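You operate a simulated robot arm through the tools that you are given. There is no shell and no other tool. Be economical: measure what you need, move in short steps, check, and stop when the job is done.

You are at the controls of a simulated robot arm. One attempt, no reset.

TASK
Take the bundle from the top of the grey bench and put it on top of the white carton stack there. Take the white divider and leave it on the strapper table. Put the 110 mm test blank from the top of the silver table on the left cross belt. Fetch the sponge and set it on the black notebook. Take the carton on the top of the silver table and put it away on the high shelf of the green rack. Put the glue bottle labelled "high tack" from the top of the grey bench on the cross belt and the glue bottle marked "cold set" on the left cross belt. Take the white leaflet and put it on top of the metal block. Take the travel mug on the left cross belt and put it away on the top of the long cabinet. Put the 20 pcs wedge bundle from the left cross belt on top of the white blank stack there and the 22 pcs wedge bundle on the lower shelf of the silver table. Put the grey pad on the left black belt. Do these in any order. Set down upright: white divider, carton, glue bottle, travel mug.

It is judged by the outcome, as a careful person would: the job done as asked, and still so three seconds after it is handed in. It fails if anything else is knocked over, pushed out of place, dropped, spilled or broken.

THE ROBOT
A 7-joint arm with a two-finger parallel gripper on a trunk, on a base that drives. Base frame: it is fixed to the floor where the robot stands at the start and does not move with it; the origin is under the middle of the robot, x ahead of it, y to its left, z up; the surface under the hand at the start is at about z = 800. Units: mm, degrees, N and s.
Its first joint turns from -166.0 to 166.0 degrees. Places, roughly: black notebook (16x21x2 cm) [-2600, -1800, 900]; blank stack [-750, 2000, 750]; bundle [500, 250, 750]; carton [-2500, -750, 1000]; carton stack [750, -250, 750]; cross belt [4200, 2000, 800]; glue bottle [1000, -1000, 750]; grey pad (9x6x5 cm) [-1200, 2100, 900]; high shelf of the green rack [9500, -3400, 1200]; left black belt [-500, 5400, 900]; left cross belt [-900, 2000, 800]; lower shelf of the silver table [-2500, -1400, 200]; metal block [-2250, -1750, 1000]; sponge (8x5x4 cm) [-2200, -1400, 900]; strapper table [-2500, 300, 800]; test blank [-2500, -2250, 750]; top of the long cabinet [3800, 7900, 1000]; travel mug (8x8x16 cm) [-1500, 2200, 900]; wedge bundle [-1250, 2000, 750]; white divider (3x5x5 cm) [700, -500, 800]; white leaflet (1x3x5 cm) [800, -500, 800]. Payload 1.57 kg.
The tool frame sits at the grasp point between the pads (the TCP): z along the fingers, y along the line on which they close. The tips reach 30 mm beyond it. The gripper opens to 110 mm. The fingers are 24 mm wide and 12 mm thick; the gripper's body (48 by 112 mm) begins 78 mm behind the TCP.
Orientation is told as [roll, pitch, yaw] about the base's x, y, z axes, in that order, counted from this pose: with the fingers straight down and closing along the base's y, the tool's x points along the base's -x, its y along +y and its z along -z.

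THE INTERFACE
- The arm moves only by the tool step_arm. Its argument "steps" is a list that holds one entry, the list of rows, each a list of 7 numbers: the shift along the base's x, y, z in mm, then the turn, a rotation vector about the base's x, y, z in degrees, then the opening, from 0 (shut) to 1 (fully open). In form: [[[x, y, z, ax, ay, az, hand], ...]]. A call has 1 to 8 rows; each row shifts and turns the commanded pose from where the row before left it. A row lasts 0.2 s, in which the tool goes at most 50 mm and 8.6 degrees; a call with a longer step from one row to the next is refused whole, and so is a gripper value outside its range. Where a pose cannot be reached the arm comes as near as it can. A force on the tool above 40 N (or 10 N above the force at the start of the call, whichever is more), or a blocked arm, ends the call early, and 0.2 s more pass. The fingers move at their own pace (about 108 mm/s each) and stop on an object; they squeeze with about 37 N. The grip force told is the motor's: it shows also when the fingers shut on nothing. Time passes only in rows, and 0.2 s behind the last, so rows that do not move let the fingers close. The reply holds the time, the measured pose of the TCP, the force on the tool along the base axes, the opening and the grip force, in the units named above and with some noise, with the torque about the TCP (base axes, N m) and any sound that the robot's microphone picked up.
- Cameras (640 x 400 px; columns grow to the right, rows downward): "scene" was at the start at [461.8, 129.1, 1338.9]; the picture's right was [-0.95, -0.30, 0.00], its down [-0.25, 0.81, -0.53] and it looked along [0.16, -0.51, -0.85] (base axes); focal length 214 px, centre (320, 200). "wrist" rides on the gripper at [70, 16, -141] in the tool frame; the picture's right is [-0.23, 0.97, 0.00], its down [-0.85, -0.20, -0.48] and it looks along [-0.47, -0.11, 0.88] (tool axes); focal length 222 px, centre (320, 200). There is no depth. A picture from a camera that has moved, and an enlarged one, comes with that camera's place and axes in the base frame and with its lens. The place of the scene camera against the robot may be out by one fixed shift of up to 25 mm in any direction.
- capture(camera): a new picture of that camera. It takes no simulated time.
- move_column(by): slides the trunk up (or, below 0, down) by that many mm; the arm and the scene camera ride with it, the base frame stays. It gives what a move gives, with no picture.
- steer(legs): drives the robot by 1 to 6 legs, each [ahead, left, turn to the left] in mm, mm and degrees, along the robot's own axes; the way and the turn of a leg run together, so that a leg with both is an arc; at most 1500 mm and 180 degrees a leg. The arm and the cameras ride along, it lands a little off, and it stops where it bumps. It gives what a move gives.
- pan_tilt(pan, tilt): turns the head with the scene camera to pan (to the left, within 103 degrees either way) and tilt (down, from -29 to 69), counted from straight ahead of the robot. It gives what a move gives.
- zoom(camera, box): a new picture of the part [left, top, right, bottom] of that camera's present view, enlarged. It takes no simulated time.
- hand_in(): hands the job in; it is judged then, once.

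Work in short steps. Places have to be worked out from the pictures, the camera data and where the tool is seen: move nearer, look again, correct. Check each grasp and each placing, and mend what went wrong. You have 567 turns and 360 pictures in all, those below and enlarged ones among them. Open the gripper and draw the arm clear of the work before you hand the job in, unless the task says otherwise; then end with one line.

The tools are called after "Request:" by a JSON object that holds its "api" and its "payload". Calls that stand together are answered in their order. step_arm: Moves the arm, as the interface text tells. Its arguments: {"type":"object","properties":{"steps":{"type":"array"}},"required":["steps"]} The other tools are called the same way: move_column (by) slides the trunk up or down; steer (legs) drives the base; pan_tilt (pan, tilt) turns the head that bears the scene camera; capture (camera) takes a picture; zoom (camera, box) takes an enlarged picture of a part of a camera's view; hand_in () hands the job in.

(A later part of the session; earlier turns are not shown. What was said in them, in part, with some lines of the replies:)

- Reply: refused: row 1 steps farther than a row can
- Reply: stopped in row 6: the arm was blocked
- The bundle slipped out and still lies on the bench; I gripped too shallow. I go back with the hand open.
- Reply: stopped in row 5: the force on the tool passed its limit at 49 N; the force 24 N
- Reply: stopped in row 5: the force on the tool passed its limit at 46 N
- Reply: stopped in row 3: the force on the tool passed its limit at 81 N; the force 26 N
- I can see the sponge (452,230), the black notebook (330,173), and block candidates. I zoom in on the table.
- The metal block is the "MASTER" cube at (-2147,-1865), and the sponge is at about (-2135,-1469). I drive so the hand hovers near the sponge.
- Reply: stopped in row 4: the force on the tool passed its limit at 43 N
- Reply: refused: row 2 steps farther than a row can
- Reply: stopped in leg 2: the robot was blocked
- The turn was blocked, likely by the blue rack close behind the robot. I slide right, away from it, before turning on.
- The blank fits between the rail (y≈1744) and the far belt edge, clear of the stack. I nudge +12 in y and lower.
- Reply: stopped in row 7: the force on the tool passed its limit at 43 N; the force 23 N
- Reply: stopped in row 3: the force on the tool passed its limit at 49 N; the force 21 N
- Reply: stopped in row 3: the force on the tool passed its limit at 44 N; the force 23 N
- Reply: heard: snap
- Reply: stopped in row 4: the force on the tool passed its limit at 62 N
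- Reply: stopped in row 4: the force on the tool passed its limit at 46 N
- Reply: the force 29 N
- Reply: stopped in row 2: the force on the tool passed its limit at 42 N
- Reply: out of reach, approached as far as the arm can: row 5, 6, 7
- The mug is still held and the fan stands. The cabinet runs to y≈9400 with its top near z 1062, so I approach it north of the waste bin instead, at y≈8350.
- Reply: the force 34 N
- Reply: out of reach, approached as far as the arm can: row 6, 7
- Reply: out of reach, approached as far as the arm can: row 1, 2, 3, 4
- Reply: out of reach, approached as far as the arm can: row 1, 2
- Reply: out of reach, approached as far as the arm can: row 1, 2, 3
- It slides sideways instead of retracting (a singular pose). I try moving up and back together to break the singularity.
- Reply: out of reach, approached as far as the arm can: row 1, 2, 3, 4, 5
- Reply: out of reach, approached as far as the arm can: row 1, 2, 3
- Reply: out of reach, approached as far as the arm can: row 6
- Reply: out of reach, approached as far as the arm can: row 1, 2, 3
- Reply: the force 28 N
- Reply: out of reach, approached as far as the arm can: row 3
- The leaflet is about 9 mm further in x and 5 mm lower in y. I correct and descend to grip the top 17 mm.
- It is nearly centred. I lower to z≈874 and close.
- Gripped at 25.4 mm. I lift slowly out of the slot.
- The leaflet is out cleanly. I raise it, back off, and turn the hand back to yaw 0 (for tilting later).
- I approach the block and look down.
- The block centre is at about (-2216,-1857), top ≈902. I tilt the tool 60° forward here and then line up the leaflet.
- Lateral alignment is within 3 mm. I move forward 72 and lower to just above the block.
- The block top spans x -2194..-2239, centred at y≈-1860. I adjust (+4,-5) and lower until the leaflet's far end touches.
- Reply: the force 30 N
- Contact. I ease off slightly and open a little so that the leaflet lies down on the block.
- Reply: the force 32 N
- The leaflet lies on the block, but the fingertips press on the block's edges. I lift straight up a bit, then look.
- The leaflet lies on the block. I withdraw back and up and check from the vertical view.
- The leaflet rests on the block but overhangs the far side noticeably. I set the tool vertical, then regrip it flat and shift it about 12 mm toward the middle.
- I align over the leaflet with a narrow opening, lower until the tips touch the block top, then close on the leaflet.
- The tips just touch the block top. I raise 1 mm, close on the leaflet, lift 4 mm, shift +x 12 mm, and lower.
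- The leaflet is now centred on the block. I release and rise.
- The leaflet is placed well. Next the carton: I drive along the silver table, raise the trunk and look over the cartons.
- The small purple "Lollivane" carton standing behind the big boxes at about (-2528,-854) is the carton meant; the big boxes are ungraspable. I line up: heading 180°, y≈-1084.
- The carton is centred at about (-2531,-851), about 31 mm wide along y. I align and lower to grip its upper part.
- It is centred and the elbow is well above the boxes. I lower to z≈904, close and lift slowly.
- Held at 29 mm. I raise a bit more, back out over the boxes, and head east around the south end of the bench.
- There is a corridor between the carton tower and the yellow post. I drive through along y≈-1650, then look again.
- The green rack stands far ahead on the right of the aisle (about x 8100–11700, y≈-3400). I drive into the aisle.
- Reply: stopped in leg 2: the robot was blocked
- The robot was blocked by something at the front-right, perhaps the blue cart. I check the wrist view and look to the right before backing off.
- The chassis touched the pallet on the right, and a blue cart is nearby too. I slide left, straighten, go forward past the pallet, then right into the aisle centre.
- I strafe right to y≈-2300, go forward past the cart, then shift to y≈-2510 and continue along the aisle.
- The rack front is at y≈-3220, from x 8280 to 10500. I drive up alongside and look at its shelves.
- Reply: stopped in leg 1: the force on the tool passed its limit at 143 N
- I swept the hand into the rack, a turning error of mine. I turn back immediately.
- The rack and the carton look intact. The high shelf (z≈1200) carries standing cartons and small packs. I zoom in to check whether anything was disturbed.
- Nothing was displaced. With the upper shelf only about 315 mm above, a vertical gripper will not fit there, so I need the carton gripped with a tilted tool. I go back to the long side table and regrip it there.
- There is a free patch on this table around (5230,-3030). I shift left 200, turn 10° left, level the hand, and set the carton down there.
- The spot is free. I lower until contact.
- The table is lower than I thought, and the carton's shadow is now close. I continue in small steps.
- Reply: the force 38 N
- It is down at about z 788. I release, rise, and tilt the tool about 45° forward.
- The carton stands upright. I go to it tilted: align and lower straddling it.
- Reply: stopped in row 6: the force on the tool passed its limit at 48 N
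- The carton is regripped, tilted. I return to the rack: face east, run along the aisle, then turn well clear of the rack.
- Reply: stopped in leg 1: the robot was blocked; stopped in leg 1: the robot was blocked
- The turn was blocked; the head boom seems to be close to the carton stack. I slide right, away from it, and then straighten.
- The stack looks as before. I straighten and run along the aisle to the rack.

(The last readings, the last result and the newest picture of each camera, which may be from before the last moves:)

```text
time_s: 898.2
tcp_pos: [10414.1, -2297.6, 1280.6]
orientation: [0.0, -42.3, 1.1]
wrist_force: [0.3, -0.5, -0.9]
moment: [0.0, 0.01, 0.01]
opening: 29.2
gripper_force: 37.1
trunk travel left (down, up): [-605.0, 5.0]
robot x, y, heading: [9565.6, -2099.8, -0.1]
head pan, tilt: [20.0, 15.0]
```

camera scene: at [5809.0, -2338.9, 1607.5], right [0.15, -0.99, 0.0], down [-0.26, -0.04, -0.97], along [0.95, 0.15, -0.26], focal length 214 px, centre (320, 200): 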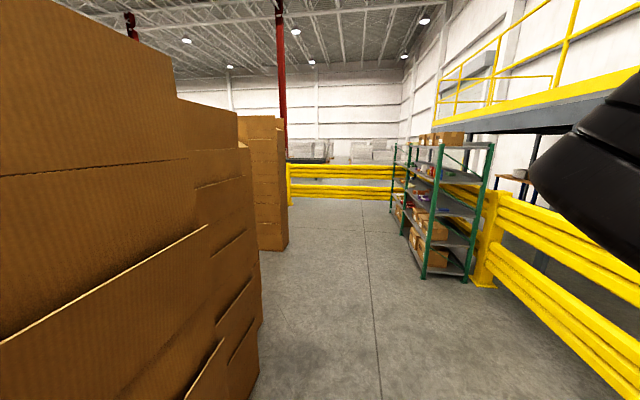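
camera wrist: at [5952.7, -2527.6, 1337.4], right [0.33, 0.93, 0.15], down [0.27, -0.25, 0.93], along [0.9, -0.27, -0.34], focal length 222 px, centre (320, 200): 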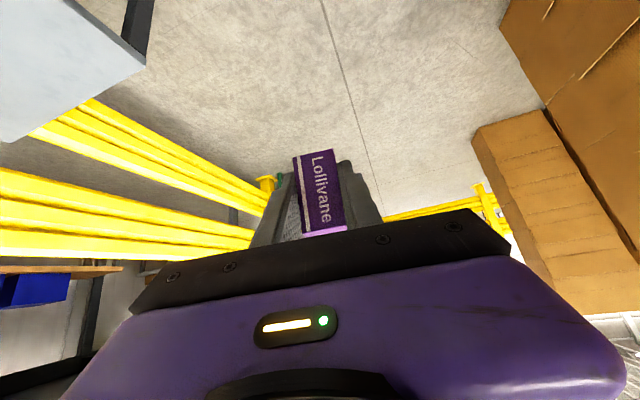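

Request:
{"api": "steer", "payload": {"legs": [[0, 0, -90]]}}

Request:
{"api": "pan_tilt", "payload": {"pan": -15, "tilt": 25}}

Request:
{"api": "capture", "payload": {"camera": "scene"}}

Request:
{"api": "capture", "payload": {"camera": "wrist"}}

```text
time_s: 902.4
tcp_pos: [9395.1, -2958.9, 1279.7]
orientation: [0.0, -42.3, -86.7]
wrist_force: [0.4, -0.4, -0.9]
moment: [-0.01, 0.02, 0.01]
opening: 29.4
gripper_force: 36.8
trunk travel left (down, up): [-605.0, 5.0]
robot x, y, heading: [9565.7, -2095.9, -87.6]
head pan, tilt: [20.0, 15.0]
```

```text
time_s: 903.4
tcp_pos: [9395.5, -2958.1, 1280.0]
orientation: [0.0, -42.2, -86.7]
wrist_force: [-0.4, 0.0, 0.0]
moment: [0.04, 0.02, 0.01]
opening: 29.0
gripper_force: 37.1
trunk travel left (down, up): [-605.0, 5.0]
robot x, y, heading: [9563.5, -2101.2, -87.8]
head pan, tilt: [-15.0, 25.0]
```

```text
73 pictures are left
camera scene: at [9771.1, -2612.3, 1591.3], right [-0.97, 0.22, 0.0], down [0.09, 0.41, -0.91], along [-0.2, -0.88, -0.42], focal length 214 px, centre (320, 200)
```

scene: 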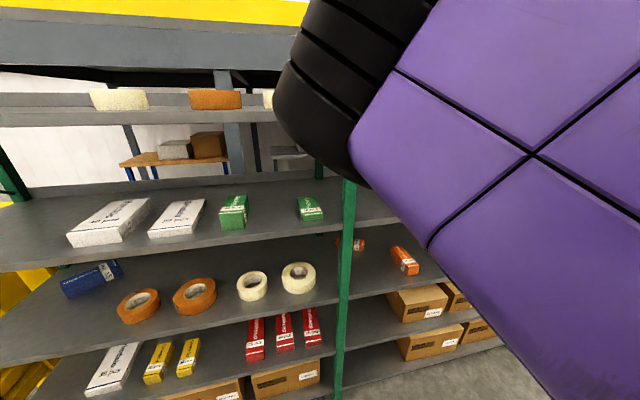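

```text
72 pictures are left
camera wrist: at [9403.2, -2810.8, 1337.6], right [0.98, -0.11, 0.15], down [-0.18, -0.32, 0.93], along [-0.06, -0.94, -0.34], focal length 222 px, centre (320, 200)
```

wrist: 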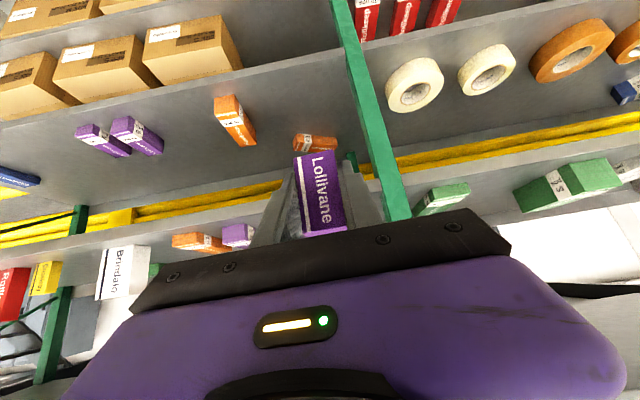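

The free slot lies between the purple pack (x≈9206) and the rack post (x≈9518). To keep the elbow away from the upper shelf, I extend the arm 150 mm forward before driving in.

Request:
{"api": "step_arm", "payload": {"steps": [[[-3, -40, 0, 0, 0, 0, 0], [-3, -40, 0, 0, 0, 0, 0], [-3, -40, 0, 0, 0, 0, 0], [-3, -30, 0, 0, 0, 0, 0]]]}}

Request:
{"api": "capture", "payload": {"camera": "scene"}}

Request:
{"api": "capture", "payload": {"camera": "wrist"}}

```text
time_s: 904.4
tcp_pos: [9384.6, -3107.8, 1277.9]
orientation: [0.1, -42.2, -86.8]
wrist_force: [-0.1, -0.6, 0.0]
moment: [0.0, 0.0, -0.01]
opening: 29.2
gripper_force: 36.5
trunk travel left (down, up): [-605.0, 5.0]
robot x, y, heading: [9561.2, -2100.3, -87.8]
head pan, tilt: [-15.0, 25.0]
```

```text
71 pictures are left
camera scene: at [9771.2, -2612.1, 1591.4], right [-0.97, 0.22, 0.0], down [0.09, 0.41, -0.91], along [-0.2, -0.88, -0.42], focal length 214 px, centre (320, 200)
```

scene: 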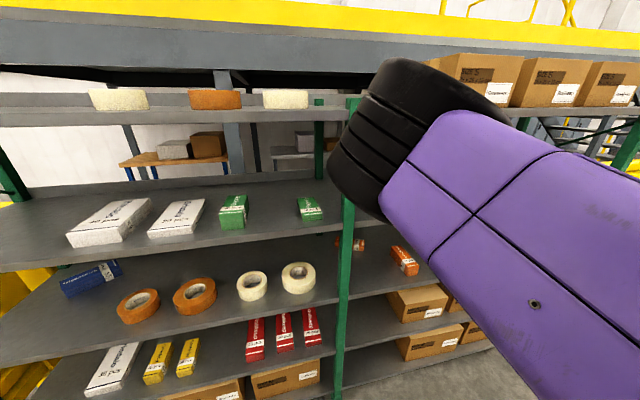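

```text
70 pictures are left
camera wrist: at [9393.2, -2959.9, 1335.0], right [0.98, -0.11, 0.15], down [-0.18, -0.32, 0.93], along [-0.06, -0.94, -0.34], focal length 222 px, centre (320, 200)
```

wrist: 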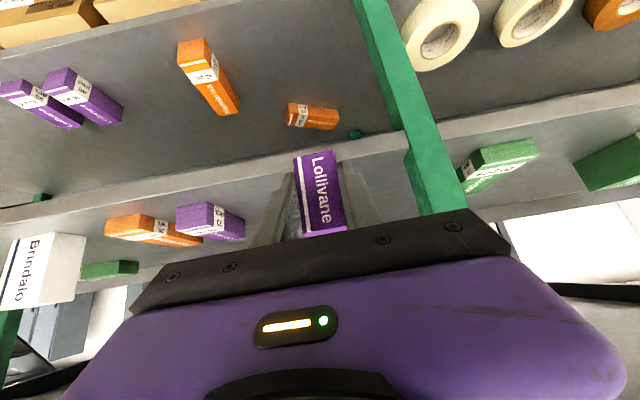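

Now the elbow trails well behind the hand. The shelf top is about z 1197 and the carton bottom about 1248. I drive in 160 mm.

Request:
{"api": "steer", "payload": {"legs": [[160, 0, 0]]}}

Request:
{"api": "capture", "payload": {"camera": "wrist"}}

Request:
{"api": "capture", "payload": {"camera": "scene"}}

```text
time_s: 905.8
tcp_pos: [9391.3, -3268.3, 1278.0]
orientation: [0.0, -42.3, -86.7]
wrist_force: [-0.1, 0.5, 0.5]
moment: [-0.04, 0.01, 0.01]
opening: 29.0
gripper_force: 37.2
trunk travel left (down, up): [-605.0, 5.0]
robot x, y, heading: [9565.4, -2260.0, -87.7]
head pan, tilt: [-15.0, 25.0]
```

```text
69 pictures are left
camera wrist: at [9399.1, -3120.6, 1335.1], right [0.98, -0.11, 0.15], down [-0.18, -0.32, 0.93], along [-0.06, -0.94, -0.34], focal length 222 px, centre (320, 200)
```

wrist: 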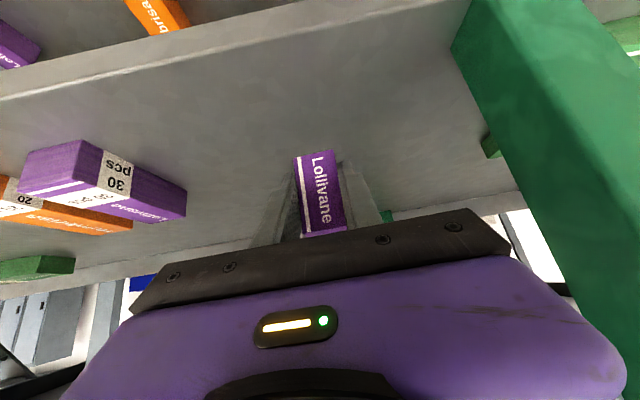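

```text
68 pictures are left
camera scene: at [9777.0, -2773.2, 1591.4], right [-0.97, 0.22, 0.0], down [0.09, 0.41, -0.91], along [-0.2, -0.88, -0.42], focal length 214 px, centre (320, 200)
```

scene: 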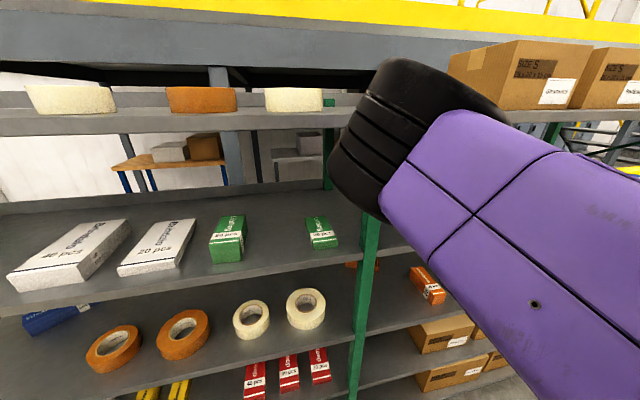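

The carton is over the shelf. I lower in small steps to contact.

Request:
{"api": "step_arm", "payload": {"steps": [[[0, 0, -15, 0, 0, 0, 0], [0, 0, -10, 0, 0, 0, 0], [0, 0, -6, 0, 0, 0, 0], [0, 0, -4, 0, 0, 0, 0], [0, 0, -4, 0, 0, 0, 0], [0, 0, -3, 0, 0, 0, 0], [0, 0, -3, 0, 0, 0, 0]]]}}

Request:
{"api": "zoom", "payload": {"camera": "wrist", "box": [220, 90, 420, 240]}}

```text
time_s: 907.4
tcp_pos: [9389.5, -3270.1, 1231.5]
orientation: [0.0, -42.3, -86.7]
wrist_force: [-0.3, -1.3, -0.1]
moment: [-0.02, 0.03, -0.01]
opening: 29.3
gripper_force: 36.8
trunk travel left (down, up): [-605.0, 5.0]
robot x, y, heading: [9567.3, -2259.7, -88.1]
head pan, tilt: [-15.0, 25.0]
```

```text
2.67 times, centred on (320, 165) of wrist
camera zoom: at [9399.4, -3121.1, 1289.1], right [0.98, -0.11, 0.15], down [-0.18, -0.32, 0.93], along [-0.06, -0.94, -0.34], focal length 592 px, centre (320, 293)
```

zoom: 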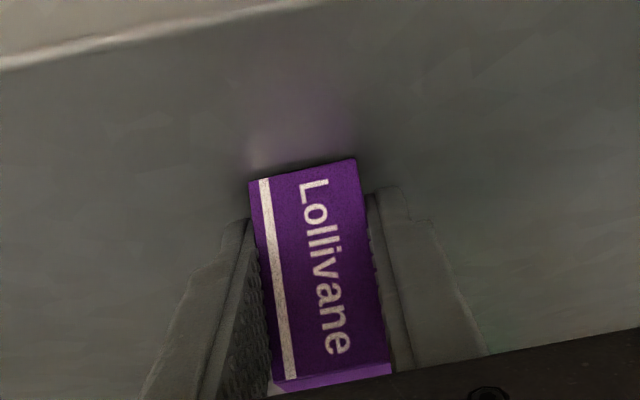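

Very close (its reflection is almost touching). I go a little further.

Request:
{"api": "step_arm", "payload": {"steps": [[[0, 0, -3, 0, 0, 0, 0], [0, 0, -3, 0, 0, 0, 0], [0, 0, -2, 0, 0, 0, 0], [0, 0, -2, 0, 0, 0, 0], [0, 0, -2, 0, 0, 0, 0]]]}}

Request:
{"api": "zoom", "payload": {"camera": "wrist", "box": [220, 90, 420, 240]}}

```text
time_s: 908.4
tcp_pos: [9390.7, -3271.0, 1230.9]
orientation: [-0.2, -43.0, -86.7]
wrist_force: [-1.2, -2.4, 10.2]
moment: [-0.17, -0.09, -0.03]
opening: 29.2
gripper_force: 37.4
trunk travel left (down, up): [-605.0, 5.0]
robot x, y, heading: [9564.8, -2257.4, -87.9]
head pan, tilt: [-15.0, 25.0]
stopped in row 4: the force on the tool passed its limit at 43 N (the readings are from after the stop); the commanded pose is now the measured one
```

```text
2.67 times, centred on (320, 165) of wrist
camera zoom: at [9398.6, -3122.2, 1285.9], right [0.98, -0.11, 0.15], down [-0.18, -0.31, 0.93], along [-0.06, -0.94, -0.32], focal length 592 px, centre (320, 293)
```

zoom: 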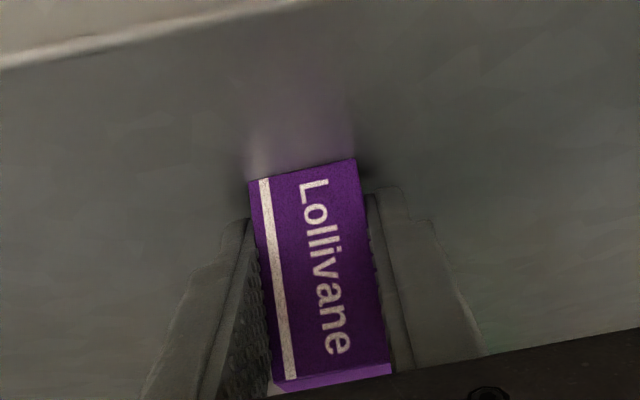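

Contact. I open, lift 4 mm, and back straight out.

Request:
{"api": "step_arm", "payload": {"steps": [[[0, 0, 0, 0, 0, 0, 0.5], [0, 0, 0, 0, 0, 0, 0.5], [0, 0, 5, 0, 0, 0, 0.5], [0, 0, 0, 0, 0, 0, 0.5]]]}}

Request:
{"api": "steer", "payload": {"legs": [[-220, 0, 0]]}}

Request:
{"api": "capture", "payload": {"camera": "wrist"}}

```text
time_s: 909.4
tcp_pos: [9392.0, -3269.2, 1230.5]
orientation: [0.1, -42.8, -86.5]
wrist_force: [-0.3, -0.6, -0.5]
moment: [0.03, 0.01, 0.0]
opening: 54.7
gripper_force: 0.1
trunk travel left (down, up): [-605.0, 5.0]
robot x, y, heading: [9570.1, -2252.9, -87.7]
head pan, tilt: [-15.0, 25.0]
```

```text
time_s: 911.1
tcp_pos: [9384.2, -3042.4, 1232.8]
orientation: [-0.2, -42.9, -86.5]
wrist_force: [0.2, 1.6, 0.6]
moment: [0.01, 0.01, 0.01]
opening: 55.1
gripper_force: 0.0
trunk travel left (down, up): [-605.0, 5.0]
robot x, y, heading: [9558.1, -2031.8, -88.0]
head pan, tilt: [-15.0, 25.0]
```

```text
65 pictures are left
camera wrist: at [9392.3, -2894.4, 1289.2], right [0.98, -0.11, 0.15], down [-0.18, -0.31, 0.93], along [-0.05, -0.94, -0.33], focal length 222 px, centre (320, 200)
```

wrist: 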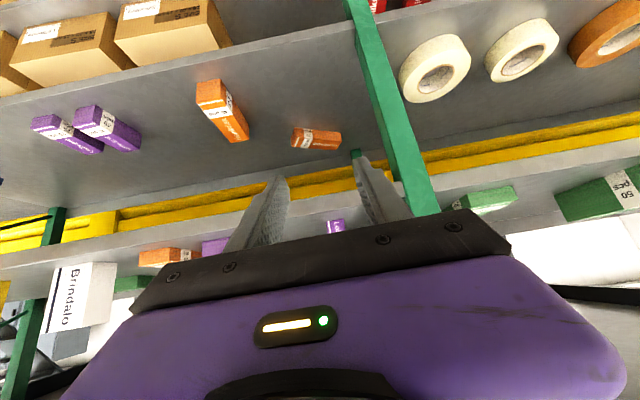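

Request:
{"api": "step_arm", "payload": {"steps": [[[0, 30, 30, 0, 0, 0, 0.5], [0, 40, 30, 0, 0, 0, 0.5]]]}}

Request:
{"api": "capture", "payload": {"camera": "wrist"}}

```text
time_s: 911.7
tcp_pos: [9383.0, -2969.8, 1291.5]
orientation: [-0.1, -42.7, -86.5]
wrist_force: [-0.3, -0.6, 0.1]
moment: [0.01, -0.05, 0.01]
opening: 55.2
gripper_force: 0.2
trunk travel left (down, up): [-605.0, 5.0]
robot x, y, heading: [9561.9, -2034.7, -87.9]
head pan, tilt: [-15.0, 25.0]
```

```text
64 pictures are left
camera wrist: at [9391.0, -2821.6, 1348.8], right [0.98, -0.11, 0.15], down [-0.18, -0.31, 0.93], along [-0.05, -0.94, -0.33], focal length 222 px, centre (320, 200)
```

wrist: 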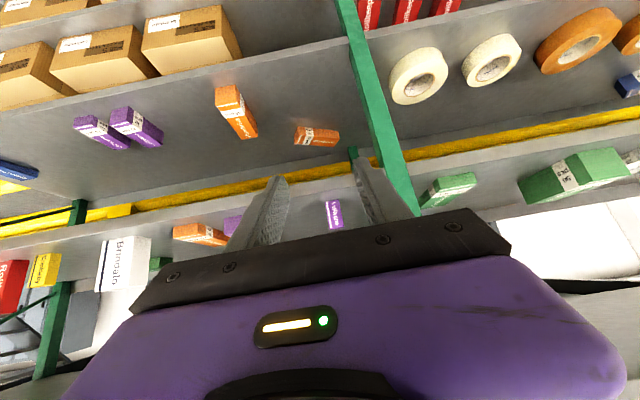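

The carton stands upright on the high shelf. I un-tilt the tool, lower the trunk, and head back for the HIGH TACK bottle.

Request:
{"api": "step_arm", "payload": {"steps": [[[0, 40, 0, 0, 0, 0, 0.8], [0, 40, 0, 8.48, 0.52, 0, 0.8], [0, 0, 0, 8.48, 0.52, 0, 0.8], [0, 0, 0, 8.48, 0.52, 0, 0.8], [0, 0, 0, 8.48, 0.52, 0, 0.8], [0, 0, 0, 8.48, 0.52, 0, 0.8]]]}}

Request:
{"api": "move_column", "payload": {"by": -205}}

Request:
{"api": "steer", "payload": {"legs": [[0, 0, -92], [0, 430, 0], [1500, 0, 0], [1500, 0, 0]]}}

```text
time_s: 913.1
tcp_pos: [9384.1, -2890.5, 1291.9]
orientation: [-0.3, -0.1, -86.6]
wrist_force: [-0.2, 0.4, -0.4]
moment: [0.01, 0.04, -0.03]
opening: 87.9
gripper_force: 0.1
trunk travel left (down, up): [-605.0, 5.0]
robot x, y, heading: [9559.8, -2035.3, -87.6]
head pan, tilt: [-15.0, 25.0]
```

```text
time_s: 915.3
tcp_pos: [9383.8, -2891.9, 1087.4]
orientation: [-0.1, -0.3, -86.5]
wrist_force: [-0.4, 0.3, -1.0]
moment: [0.01, -0.02, -0.01]
opening: 87.9
gripper_force: 0.0
trunk travel left (down, up): [-400.0, 210.0]
robot x, y, heading: [9557.2, -2031.8, -87.7]
head pan, tilt: [-15.0, 25.0]
```

```text
time_s: 934.0
tcp_pos: [6023.8, -2066.0, 1089.1]
orientation: [0.4, 0.0, 177.3]
wrist_force: [2.2, -6.3, 1.6]
moment: [0.6, 0.2, -0.08]
opening: 83.3
gripper_force: 0.0
trunk travel left (down, up): [-400.0, 210.0]
robot x, y, heading: [6855.6, -2332.5, 175.4]
head pan, tilt: [-15.0, 25.0]
stopped in leg 4: the force on the tool passed its limit at 128 N (the readings are from after the stop); the commanded pose is now the measured one
```

The hand brushed the carton stack; I had drifted north. I back off at once and look.

Request:
{"api": "steer", "payload": {"legs": [[-200, 0, 0], [0, 200, 0]]}}

Request:
{"api": "pan_tilt", "payload": {"pan": -30, "tilt": 10}}

Request:
{"api": "capture", "payload": {"camera": "scene"}}

Request:
{"api": "capture", "payload": {"camera": "wrist"}}

```text
time_s: 936.9
tcp_pos: [6212.4, -2285.9, 1088.3]
orientation: [0.5, -0.1, 177.3]
wrist_force: [-0.3, -0.1, 0.5]
moment: [-0.02, -0.03, 0.01]
opening: 87.8
gripper_force: 0.1
trunk travel left (down, up): [-400.0, 210.0]
robot x, y, heading: [7047.0, -2559.0, 175.5]
head pan, tilt: [-15.0, 25.0]
```

```text
time_s: 937.6
tcp_pos: [6212.2, -2286.7, 1088.6]
orientation: [0.6, -0.2, 177.2]
wrist_force: [-1.0, -0.6, 0.5]
moment: [0.0, 0.0, 0.0]
opening: 87.9
gripper_force: 0.0
trunk travel left (down, up): [-400.0, 210.0]
robot x, y, heading: [7047.2, -2553.4, 175.2]
head pan, tilt: [-30.0, 10.0]
```

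```text
63 pictures are left
camera scene: at [6542.0, -2672.0, 1410.6], right [0.57, 0.82, 0.0], down [0.14, -0.1, -0.98], along [-0.81, 0.56, -0.17], focal length 214 px, centre (320, 200)
```

scene: 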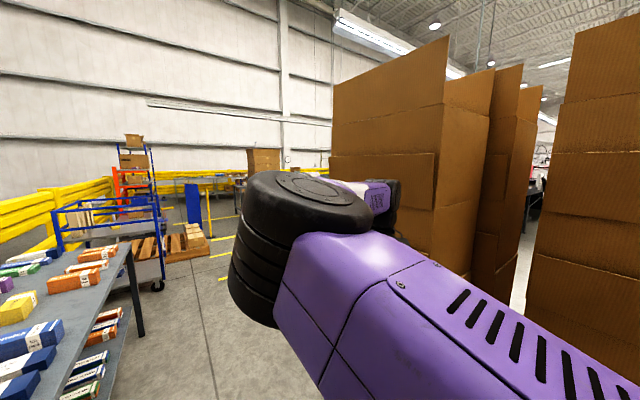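

```text
62 pictures are left
camera wrist: at [6281.6, -2304.0, 1228.9], right [-0.27, -0.96, 0.01], down [-0.84, 0.25, 0.48], along [-0.46, 0.12, -0.88], focal length 222 px, centre (320, 200)
```

wrist: 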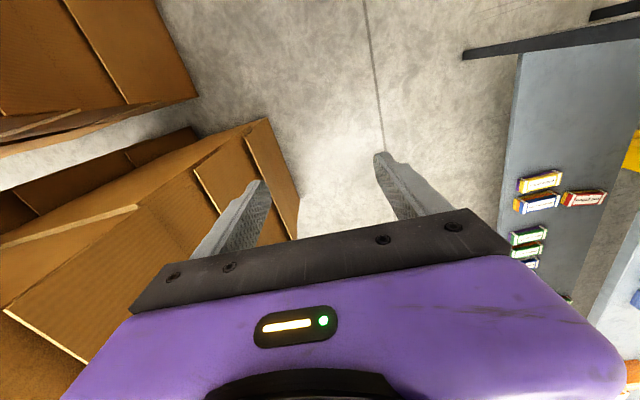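

The stack still stands. I straighten to 180° and continue west along y≈-2530, checking my position between legs.

Request:
{"api": "steer", "payload": {"legs": [[0, 0, 4.8], [1100, 0, 0]]}}

```text
time_s: 943.9
tcp_pos: [5067.7, -2340.4, 1088.2]
orientation: [0.5, -0.1, -179.0]
wrist_force: [0.3, -0.7, 0.8]
moment: [0.01, -0.01, 0.03]
opening: 88.1
gripper_force: 0.1
trunk travel left (down, up): [-400.0, 210.0]
robot x, y, heading: [5920.4, -2551.4, 179.5]
head pan, tilt: [-30.0, 10.0]
```

Request:
{"api": "steer", "payload": {"legs": [[1070, 0, 0], [0, -250, 0], [1250, 0, 0], [0, -560, 0]]}}

```text
time_s: 959.5
tcp_pos: [2767.9, -1476.7, 1087.8]
orientation: [0.5, -0.1, 180.0]
wrist_force: [-0.6, -0.7, 0.8]
moment: [0.02, 0.02, -0.01]
opening: 88.0
gripper_force: 0.1
trunk travel left (down, up): [-400.0, 210.0]
robot x, y, heading: [3615.0, -1705.4, 178.3]
head pan, tilt: [-30.0, 10.0]
```

I go west along y≈-1700, then position at (1279,-2038) for approaching HIGH TACK from the south-east.

Request:
{"api": "steer", "payload": {"legs": [[1100, 0, 0], [1000, 0, 1.5], [0, 390, 0], [235, 0, 0]]}}

Request:
{"api": "pan_tilt", "payload": {"pan": -50, "tilt": 25}}

Request:
{"api": "capture", "payload": {"camera": "scene"}}

```text
time_s: 973.4
tcp_pos: [425.4, -1800.3, 1087.1]
orientation: [0.5, -0.1, -179.3]
wrist_force: [0.1, -0.7, 0.2]
moment: [0.02, 0.01, 0.0]
opening: 88.1
gripper_force: 0.1
trunk travel left (down, up): [-400.0, 210.0]
robot x, y, heading: [1273.5, -2017.9, 179.0]
head pan, tilt: [-30.0, 10.0]
```

```text
time_s: 974.2
tcp_pos: [424.2, -1801.1, 1087.6]
orientation: [0.5, -0.1, -179.4]
wrist_force: [0.8, -0.1, 0.1]
moment: [0.0, -0.02, 0.01]
opening: 88.0
gripper_force: 0.0
trunk travel left (down, up): [-400.0, 210.0]
robot x, y, heading: [1270.2, -2017.7, 178.9]
head pan, tilt: [-50.0, 25.0]
```

```text
61 pictures are left
camera scene: at [797.9, -2143.7, 1386.4], right [0.78, 0.63, 0.0], down [0.27, -0.33, -0.91], along [-0.57, 0.71, -0.42], focal length 214 px, centre (320, 200)
```

scene: 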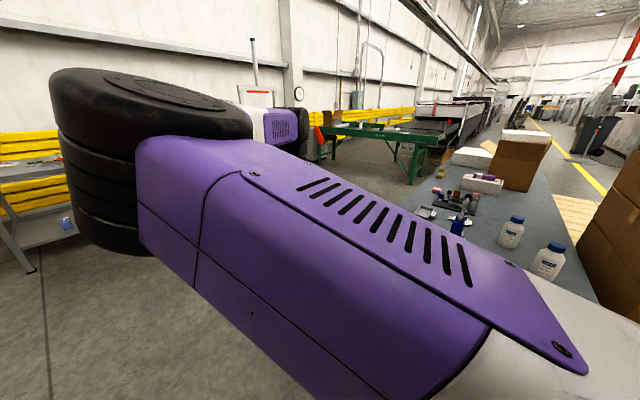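

Now I turn right 58° so that the hand comes over HIGH TACK from the south-east.

Request:
{"api": "steer", "payload": {"legs": [[0, 0, -58]]}}

Request:
{"api": "capture", "payload": {"camera": "wrist"}}

```text
time_s: 977.2
tcp_pos: [1017.5, -1180.8, 1088.2]
orientation: [0.6, -0.2, 121.9]
wrist_force: [0.1, -0.2, 0.3]
moment: [-0.03, -0.02, -0.02]
opening: 87.9
gripper_force: 0.1
trunk travel left (down, up): [-400.0, 210.0]
robot x, y, heading: [1274.1, -2018.7, 120.0]
head pan, tilt: [-50.0, 25.0]
```

```text
60 pictures are left
camera wrist: at [1041.8, -1248.1, 1228.9], right [-0.95, -0.32, 0.01], down [-0.28, 0.83, 0.48], along [-0.16, 0.45, -0.88], focal length 222 px, centre (320, 200)
```

wrist: 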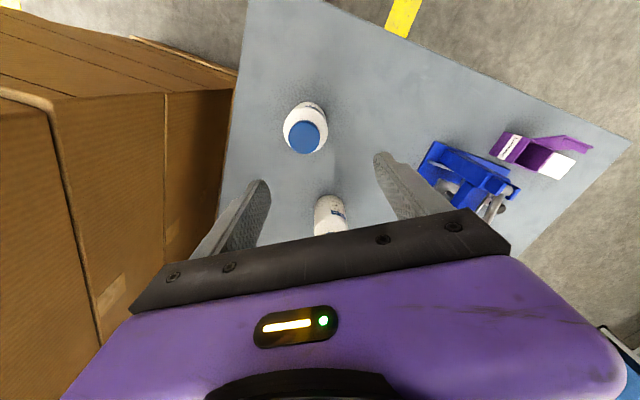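

HIGH TACK is at about (1042,-1181). I align, open to 100 mm and lower around it.

Request:
{"api": "step_arm", "payload": {"steps": [[[12, 0, 0, 0, 0, 0, 0.92], [12, 0, -30, 0, 0, 0, 0.92], [0, 0, -40, 0, 0, 0, 0.92]]]}}

Request:
{"api": "capture", "payload": {"camera": "wrist"}}

```text
time_s: 978.0
tcp_pos: [1042.0, -1178.9, 1019.6]
orientation: [0.5, -0.1, 122.0]
wrist_force: [0.4, -1.6, 1.0]
moment: [0.02, 0.05, 0.01]
opening: 101.3
gripper_force: 0.2
trunk travel left (down, up): [-400.0, 210.0]
robot x, y, heading: [1271.8, -2020.9, 120.3]
head pan, tilt: [-50.0, 25.0]
```

```text
59 pictures are left
camera wrist: at [1066.3, -1245.5, 1159.8], right [-0.95, -0.32, 0.01], down [-0.28, 0.83, 0.48], along [-0.16, 0.45, -0.88], focal length 222 px, centre (320, 200)
```

wrist: 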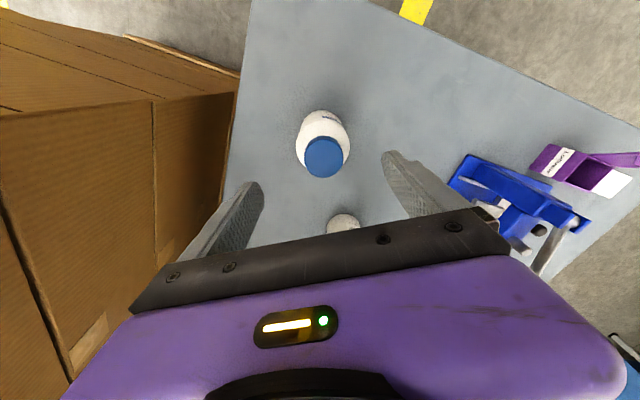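

It is centred to within about 3 mm. I lower to z≈880.

Request:
{"api": "step_arm", "payload": {"steps": [[[-2, -2, -40, 0, 0, 0, 0.92], [0, 0, -40, 0, 0, 0, 0.92], [0, 0, -35, 0, 0, 0, 0.92], [0, 0, -24, 0, 0, 0, 0.92]]]}}

Request:
{"api": "capture", "payload": {"camera": "wrist"}}

```text
time_s: 979.0
tcp_pos: [1036.6, -1182.5, 878.0]
orientation: [0.5, -0.1, 122.0]
wrist_force: [-0.1, 0.0, 1.4]
moment: [0.0, 0.0, -0.01]
opening: 101.3
gripper_force: 0.1
trunk travel left (down, up): [-400.0, 210.0]
robot x, y, heading: [1270.6, -2017.9, 120.3]
head pan, tilt: [-50.0, 25.0]
```

```text
58 pictures are left
camera wrist: at [1061.9, -1249.1, 1018.6], right [-0.95, -0.32, 0.01], down [-0.28, 0.83, 0.48], along [-0.16, 0.45, -0.88], focal length 222 px, centre (320, 200)
```

wrist: 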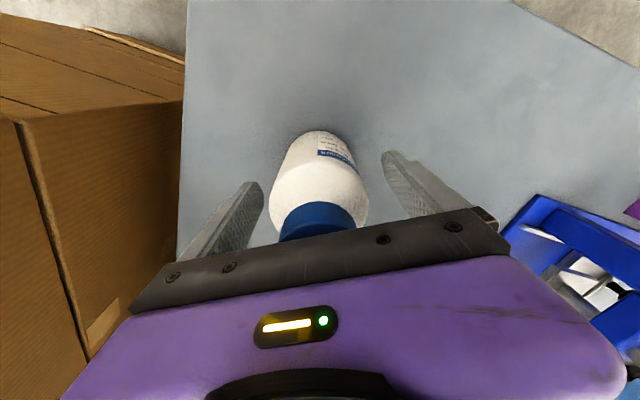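

Good. I close and lift gently.

Request:
{"api": "step_arm", "payload": {"steps": [[[0, 0, 0, 0, 0, 0, 0.6], [0, 0, 0, 0, 0, 0, 0.3], [0, 0, 0, 0, 0, 0, 0], [0, 0, 2, 0, 0, 0, 0], [0, 0, 5, 0, 0, 0, 0], [0, 0, 10, 0, 0, 0, 0], [0, 0, 15, 0, 0, 0, 0]]]}}

Request:
{"api": "zoom", "payload": {"camera": "wrist", "box": [240, 110, 400, 240]}}

```text
time_s: 980.6
tcp_pos: [1039.7, -1182.6, 910.0]
orientation: [0.5, 0.0, 122.0]
wrist_force: [-0.5, 0.5, -3.3]
moment: [0.03, -0.01, -0.01]
opening: 64.3
gripper_force: 37.3
trunk travel left (down, up): [-400.0, 210.0]
robot x, y, heading: [1270.8, -2017.7, 120.3]
head pan, tilt: [-50.0, 25.0]
```

```text
3.08 times, centred on (320, 175) of wrist
camera zoom: at [1064.5, -1249.4, 1051.3], right [-0.95, -0.32, 0.01], down [-0.28, 0.83, 0.48], along [-0.16, 0.45, -0.88], focal length 684 px, centre (320, 277)
```

zoom: 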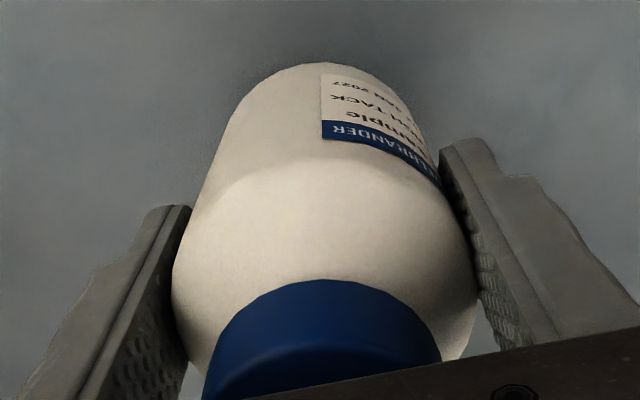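

HIGH TACK is held; its label reads "…H TACK". I lift, pull back south away from the carton tower, then turn and leave by the north-east.

Request:
{"api": "step_arm", "payload": {"steps": [[[0, 0, 25, 0, 0, 0, 0], [0, 0, 35, 0, 0, 0, 0], [0, 0, 40, 0, 0, 0, 0], [0, 0, 40, 0, 0, 0, 0], [0, 0, 40, 0, 0, 0, 0], [0, 0, 30, 0, 0, 0, 0]]]}}

Request:
{"api": "steer", "payload": {"legs": [[-286, 165, 0], [0, 0, -78]]}}

Request:
{"api": "pan_tilt", "payload": {"pan": 0, "tilt": 25}}

Request:
{"api": "capture", "payload": {"camera": "scene"}}

```text
time_s: 982.0
tcp_pos: [1037.7, -1183.1, 1122.7]
orientation: [0.6, -0.1, 122.0]
wrist_force: [-0.1, 0.6, -3.0]
moment: [0.0, -0.04, 0.01]
opening: 64.7
gripper_force: 37.2
trunk travel left (down, up): [-400.0, 210.0]
robot x, y, heading: [1271.2, -2020.7, 120.2]
head pan, tilt: [-50.0, 25.0]
```

```text
time_s: 987.6
tcp_pos: [2055.2, -1974.0, 1120.8]
orientation: [0.5, -0.1, 42.4]
wrist_force: [0.7, -0.1, -4.0]
moment: [0.01, 0.01, -0.01]
opening: 64.8
gripper_force: 37.1
trunk travel left (down, up): [-400.0, 210.0]
robot x, y, heading: [1270.2, -2355.7, 40.5]
head pan, tilt: [-50.0, 25.0]
```

```text
time_s: 988.8
tcp_pos: [2056.1, -1974.6, 1122.6]
orientation: [0.5, -0.1, 42.2]
wrist_force: [0.1, -1.0, -3.3]
moment: [-0.02, -0.02, 0.0]
opening: 64.7
gripper_force: 36.7
trunk travel left (down, up): [-400.0, 210.0]
robot x, y, heading: [1273.5, -2352.8, 40.5]
head pan, tilt: [0.0, 25.0]
```

```text
56 pictures are left
camera scene: at [1552.3, -1870.6, 1386.3], right [0.65, -0.76, 0.0], down [-0.32, -0.27, -0.91], along [0.69, 0.59, -0.42], focal length 214 px, centre (320, 200)
```

scene: 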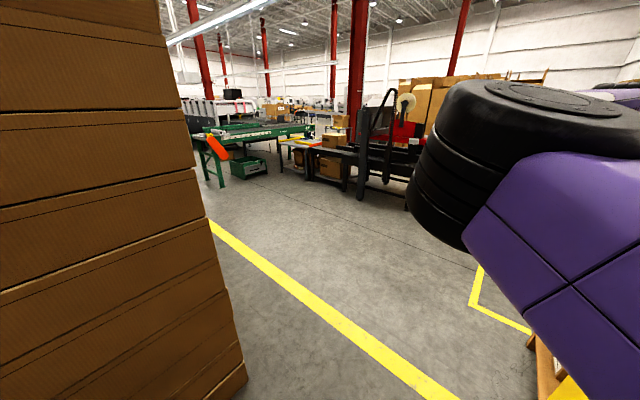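

The way ahead is clear. I drive forward, turn north, and continue toward the cross belt (the green table).

Request:
{"api": "steer", "payload": {"legs": [[1150, 0, 0], [0, 0, 49.5], [1300, 0, 0]]}}

Request:
{"api": "pan_tilt", "payload": {"pan": -25, "tilt": 20}}

Request:
{"api": "capture", "payload": {"camera": "scene"}}

```text
time_s: 1000.9
tcp_pos: [2329.5, 76.2, 1119.7]
orientation: [0.6, 0.1, 94.0]
wrist_force: [0.1, 0.3, -2.7]
moment: [-0.01, 0.0, 0.0]
opening: 64.6
gripper_force: 36.1
trunk travel left (down, up): [-400.0, 210.0]
robot x, y, heading: [2142.9, -772.0, 91.9]
head pan, tilt: [0.0, 25.0]
stopped in leg 3: the robot was blocked; the commanded pose is now the measured one
```

```text
time_s: 1001.8
tcp_pos: [2328.5, 78.2, 1119.1]
orientation: [0.6, -0.1, 93.9]
wrist_force: [1.3, 0.3, -3.0]
moment: [0.01, 0.03, -0.01]
opening: 64.6
gripper_force: 37.0
trunk travel left (down, up): [-400.0, 210.0]
robot x, y, heading: [2139.2, -771.2, 92.1]
head pan, tilt: [-25.0, 20.0]
```

```text
55 pictures are left
camera scene: at [1977.1, -271.6, 1394.3], right [0.92, -0.39, 0.0], down [-0.13, -0.32, -0.94], along [0.37, 0.87, -0.34], focal length 214 px, centre (320, 200)
```

scene: 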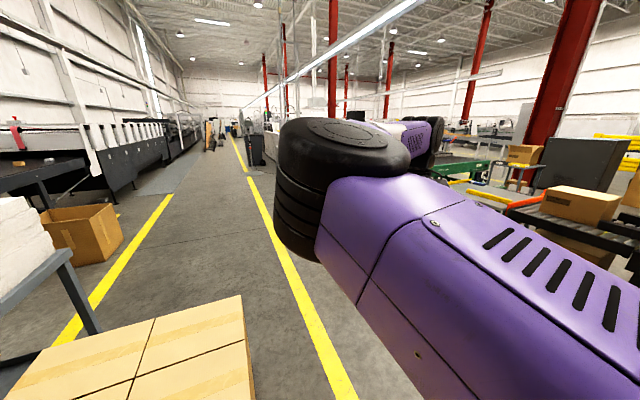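

The robot's left side met the pallet of cartons. I back 60, shift right 330, and go on.

Request:
{"api": "steer", "payload": {"legs": [[-60, 0, 0], [0, -380, -2], [1300, 0, 0]]}}

Request:
{"api": "pan_tilt", "payload": {"pan": -35, "tilt": 25}}

Request:
{"api": "capture", "payload": {"camera": "scene"}}

Request:
{"api": "capture", "payload": {"camera": "wrist"}}

```text
time_s: 1010.9
tcp_pos: [2722.5, 1325.5, 1120.3]
orientation: [0.6, 0.1, 92.7]
wrist_force: [-0.4, -0.2, -3.2]
moment: [-0.02, 0.02, 0.03]
opening: 64.8
gripper_force: 36.9
trunk travel left (down, up): [-400.0, 210.0]
robot x, y, heading: [2517.8, 484.8, 90.8]
head pan, tilt: [-25.0, 20.0]
```

```text
time_s: 1011.6
tcp_pos: [2722.4, 1327.0, 1120.5]
orientation: [0.7, 0.1, 92.8]
wrist_force: [0.2, 0.7, -4.3]
moment: [0.04, 0.03, -0.03]
opening: 64.4
gripper_force: 37.1
trunk travel left (down, up): [-400.0, 210.0]
robot x, y, heading: [2517.6, 485.0, 90.7]
head pan, tilt: [-35.0, 25.0]
```

```text
54 pictures are left
camera scene: at [2376.5, 977.9, 1386.3], right [0.83, -0.56, 0.0], down [-0.24, -0.35, -0.91], along [0.51, 0.75, -0.42], focal length 214 px, centre (320, 200)
```

scene: 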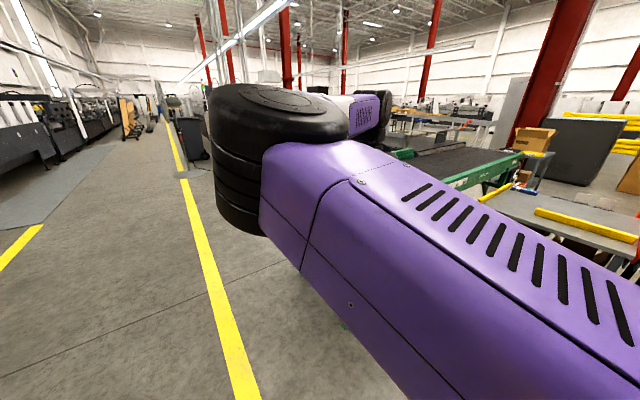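

```text
53 pictures are left
camera wrist: at [2710.9, 1257.3, 1261.0], right [-0.98, 0.18, 0.01], down [0.16, 0.86, 0.48], along [0.08, 0.47, -0.88], focal length 222 px, centre (320, 200)
```

wrist: 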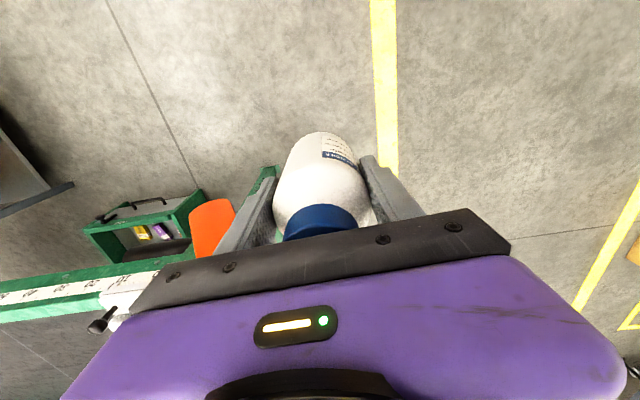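

The cross belt's west end is near x≈2950 with its south rail at y≈1590. A grey table blocks the south, so I approach from the west end facing east.

Request:
{"api": "steer", "payload": {"legs": [[0, 370, 0], [815, 0, 0], [0, 0, -90]]}}

Request:
{"api": "pan_tilt", "payload": {"pan": 0, "tilt": 25}}

Request:
{"api": "capture", "payload": {"camera": "scene"}}

Request:
{"api": "capture", "payload": {"camera": "wrist"}}

```text
time_s: 1013.8
tcp_pos: [2391.8, 1322.8, 1118.6]
orientation: [0.5, 0.2, 92.9]
wrist_force: [-0.7, 0.2, -3.0]
moment: [-0.01, 0.0, 0.01]
opening: 64.4
gripper_force: 37.2
trunk travel left (down, up): [-400.0, 210.0]
robot x, y, heading: [2192.0, 478.7, 90.8]
head pan, tilt: [-35.0, 25.0]
stopped in leg 1: the robot was blocked; the commanded pose is now the measured one
```

```text
time_s: 1014.8
tcp_pos: [2391.2, 1323.9, 1119.0]
orientation: [0.6, 0.1, 92.9]
wrist_force: [-0.5, -0.2, -3.4]
moment: [-0.03, 0.03, -0.02]
opening: 64.8
gripper_force: 37.0
trunk travel left (down, up): [-400.0, 210.0]
robot x, y, heading: [2188.4, 475.0, 90.6]
head pan, tilt: [0.0, 25.0]
```

```text
52 pictures are left
camera scene: at [1994.4, 988.0, 1386.3], right [1.0, 0.02, 0.0], down [0.01, -0.42, -0.91], along [-0.02, 0.91, -0.42], focal length 214 px, centre (320, 200)
```

scene: 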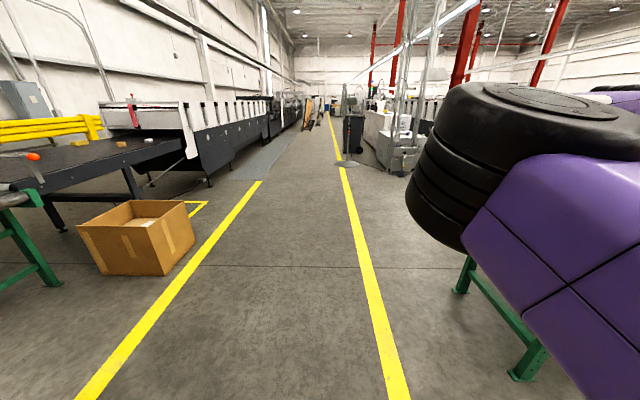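

```text
51 pictures are left
camera wrist: at [2380.9, 1253.1, 1260.8], right [-0.98, 0.18, 0.01], down [0.16, 0.86, 0.48], along [0.08, 0.47, -0.88], focal length 222 px, centre (320, 200)
```

wrist: 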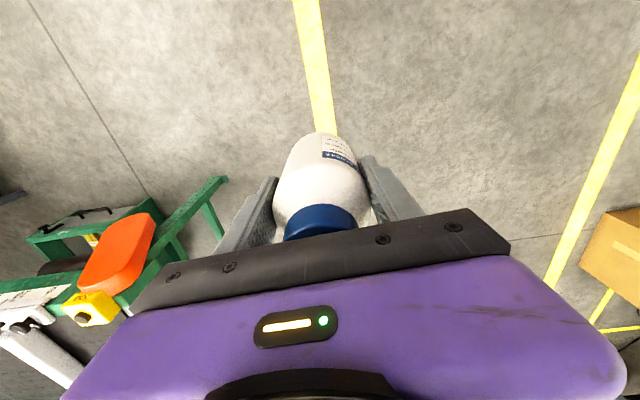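

I go forward past the pallet first, then turn to face east at the belt's west end.

Request:
{"api": "steer", "payload": {"legs": [[1250, 0, 0], [0, 0, -90.5]]}}

Request:
{"api": "capture", "payload": {"camera": "scene"}}

Request:
{"api": "capture", "payload": {"camera": "wrist"}}

```text
time_s: 1024.9
tcp_pos: [3017.2, 1538.6, 1119.6]
orientation: [0.6, 0.1, 3.2]
wrist_force: [-0.9, -0.7, -4.6]
moment: [-0.02, 0.04, 0.02]
opening: 64.3
gripper_force: 37.1
trunk travel left (down, up): [-400.0, 210.0]
robot x, y, heading: [2165.6, 1739.3, 1.2]
head pan, tilt: [0.0, 25.0]
```

```text
50 pictures are left
camera scene: at [2698.6, 1943.1, 1386.3], right [0.02, -1.0, 0.0], down [-0.42, -0.01, -0.91], along [0.91, 0.02, -0.42], focal length 214 px, centre (320, 200)
```

scene: 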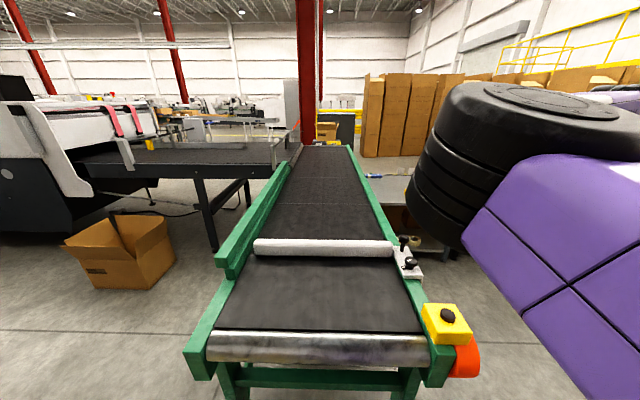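

```text
49 pictures are left
camera wrist: at [2947.0, 1549.7, 1260.8], right [0.17, 0.98, 0.01], down [0.87, -0.16, 0.48], along [0.47, -0.07, -0.88], focal length 222 px, centre (320, 200)
```

wrist: 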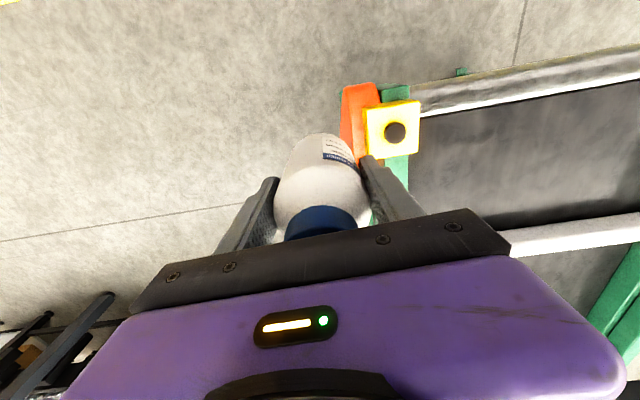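

Now I clearly see the cross belt's open end (x≈3040–3350, y≈1690–2190). I back off, slide left past the E-stop, and move forward over the belt.

Request:
{"api": "steer", "payload": {"legs": [[-160, 0, -1], [0, 365, 0], [330, 0, 0]]}}

Request:
{"api": "capture", "payload": {"camera": "wrist"}}

```text
time_s: 1030.0
tcp_pos: [3178.9, 1867.8, 1119.3]
orientation: [0.6, 0.2, 1.4]
wrist_force: [-0.5, 0.6, -3.2]
moment: [0.01, 0.02, 0.0]
opening: 64.7
gripper_force: 36.7
trunk travel left (down, up): [-400.0, 210.0]
robot x, y, heading: [2337.4, 2093.5, -0.0]
head pan, tilt: [0.0, 25.0]
```

```text
48 pictures are left
camera wrist: at [3109.5, 1881.6, 1260.8], right [0.2, 0.98, 0.01], down [0.86, -0.18, 0.47], along [0.47, -0.09, -0.88], focal length 222 px, centre (320, 200)
```

wrist: 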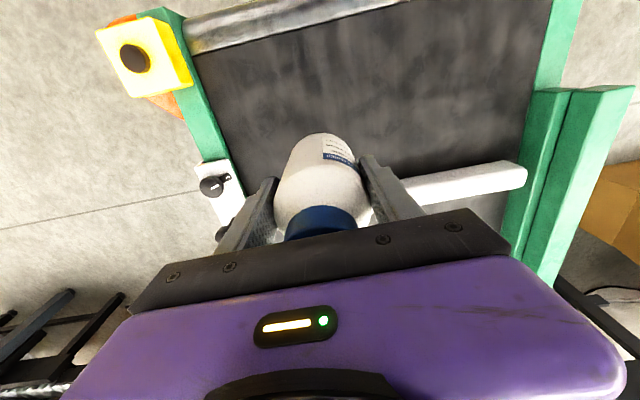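

The bottle is centred over the open belt. I lower it.

Request:
{"api": "step_arm", "payload": {"steps": [[[0, 0, -25, 0, 0, 0, 0], [0, 0, -40, 0, 0, 0, 0], [0, 0, -40, 0, 0, 0, 0], [0, 0, -30, 0, 0, 0, 0], [0, 0, -15, 0, 0, 0, 0]]]}}

Request:
{"api": "step_arm", "payload": {"steps": [[[0, 0, -10, 0, 0, 0, 0], [0, 0, -8, 0, 0, 0, 0], [0, 0, -6, 0, 0, 0, 0], [0, 0, -5, 0, 0, 0, 0], [0, 0, -5, 0, 0, 0, 0], [0, 0, -4, 0, 0, 0, 0], [0, 0, -4, 0, 0, 0, 0]]]}}

Request:
{"api": "capture", "payload": {"camera": "wrist"}}

```text
time_s: 1031.2
tcp_pos: [3178.0, 1868.4, 967.6]
orientation: [0.5, 0.1, 1.4]
wrist_force: [0.2, -1.5, -3.2]
moment: [-0.01, 0.05, 0.0]
opening: 64.5
gripper_force: 36.3
trunk travel left (down, up): [-400.0, 210.0]
robot x, y, heading: [2340.1, 2091.6, -0.4]
head pan, tilt: [0.0, 25.0]
```

```text
time_s: 1032.8
tcp_pos: [3178.9, 1867.9, 928.2]
orientation: [0.5, 0.2, 1.4]
wrist_force: [0.4, 0.3, -2.3]
moment: [0.0, 0.01, -0.01]
opening: 64.4
gripper_force: 36.9
trunk travel left (down, up): [-400.0, 210.0]
robot x, y, heading: [2335.8, 2091.9, -0.3]
head pan, tilt: [0.0, 25.0]
```

```text
47 pictures are left
camera wrist: at [3109.0, 1881.7, 1069.5], right [0.2, 0.98, 0.01], down [0.86, -0.18, 0.48], along [0.47, -0.09, -0.88], focal length 222 px, centre (320, 200)
```

wrist: 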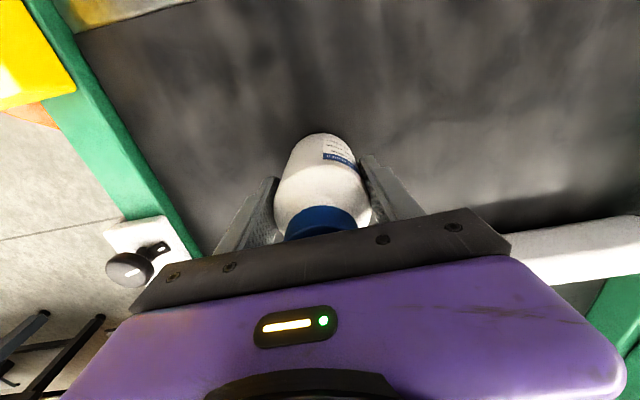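

Request:
{"api": "step_arm", "payload": {"steps": [[[0, 0, -3, 0, 0, 0, 0], [0, 0, -3, 0, 0, 0, 0], [0, 0, -3, 0, 0, 0, 0], [0, 0, -3, 0, 0, 0, 0], [0, 0, -3, 0, 0, 0, 0], [0, 0, -3, 0, 0, 0, 0]]]}}

```text
time_s: 1034.2
tcp_pos: [3178.7, 1868.5, 909.8]
orientation: [0.4, -0.2, 1.4]
wrist_force: [2.5, 2.8, 35.7]
moment: [-0.8, -0.38, 0.15]
opening: 64.7
gripper_force: 37.4
trunk travel left (down, up): [-400.0, 210.0]
robot x, y, heading: [2337.0, 2090.8, -0.5]
head pan, tilt: [0.0, 25.0]
```

Contact. I ease off, release and rise straight up.

Request:
{"api": "step_arm", "payload": {"steps": [[[0, 0, 1.5, 0, 0, 0, 0], [0, 0, 0, 0, 0, 0, 0.75], [0, 0, 0, 0, 0, 0, 0.92], [0, 0, 15, 0, 0, 0, 0.92], [0, 0, 35, 0, 0, 0, 0.92], [0, 0, 45, 0, 0, 0, 0.92], [0, 0, 45, 0, 0, 0, 0.92], [0, 0, 45, 0, 0, 0, 0.92]]]}}

Request:
{"api": "capture", "payload": {"camera": "wrist"}}

```text
time_s: 1036.0
tcp_pos: [3177.0, 1866.3, 1096.0]
orientation: [0.6, 0.2, 1.4]
wrist_force: [0.2, 0.5, 0.2]
moment: [0.02, -0.01, -0.02]
opening: 101.4
gripper_force: 0.0
trunk travel left (down, up): [-400.0, 210.0]
robot x, y, heading: [2338.6, 2094.0, -0.3]
head pan, tilt: [0.0, 25.0]
```

```text
46 pictures are left
camera wrist: at [3108.3, 1879.8, 1237.6], right [0.2, 0.98, 0.01], down [0.86, -0.18, 0.47], along [0.47, -0.09, -0.88], focal length 222 px, centre (320, 200)
```

wrist: 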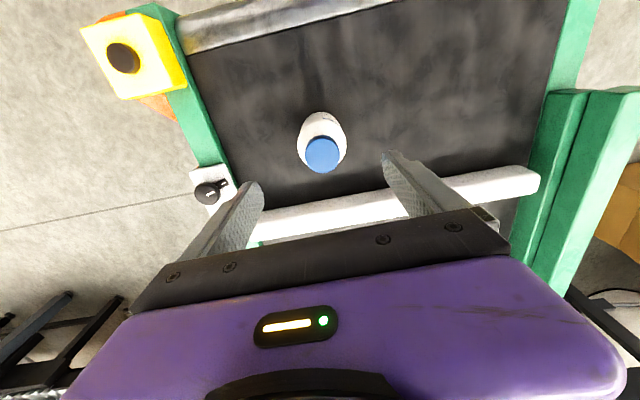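

The bottle stands upright on the cross belt, which was the last item. I back the robot off so that the arm is clear and take one final look.

Request:
{"api": "steer", "payload": {"legs": [[-600, 0, 0]]}}

Request:
{"api": "capture", "payload": {"camera": "scene"}}

```text
time_s: 1039.4
tcp_pos: [2582.0, 1860.4, 1095.0]
orientation: [0.6, 0.1, 0.3]
wrist_force: [-1.0, -0.1, -0.8]
moment: [0.0, -0.01, -0.02]
opening: 101.1
gripper_force: 0.0
trunk travel left (down, up): [-400.0, 210.0]
robot x, y, heading: [1746.9, 2105.2, -1.4]
head pan, tilt: [0.0, 25.0]
```

```text
45 pictures are left
camera scene: at [2285.5, 2283.1, 1386.3], right [-0.03, -1.0, 0.0], down [-0.42, 0.01, -0.91], along [0.91, -0.03, -0.42], focal length 214 px, centre (320, 200)
```

scene: 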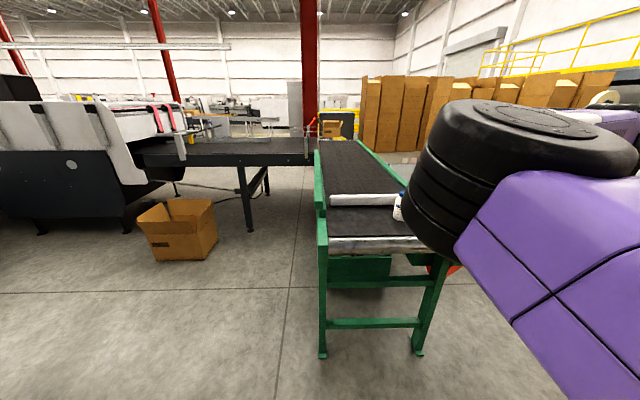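

All items are placed, the gripper is open and the arm is clear. I hand in.

Request:
{"api": "hand_in", "payload": {}}

```text
The job is handed in.
```

All twelve items are where you asked, and the divider, carton, both glue bottles and mug were set down upright. The mug's lid snapped off while I was lifting it and I pressed it back on. I also touched a fan, the green rack, a stack of cartons and two pallets on the way; nothing fell over, but I couldn't tell whether the cartons or pallets shifted slightly.
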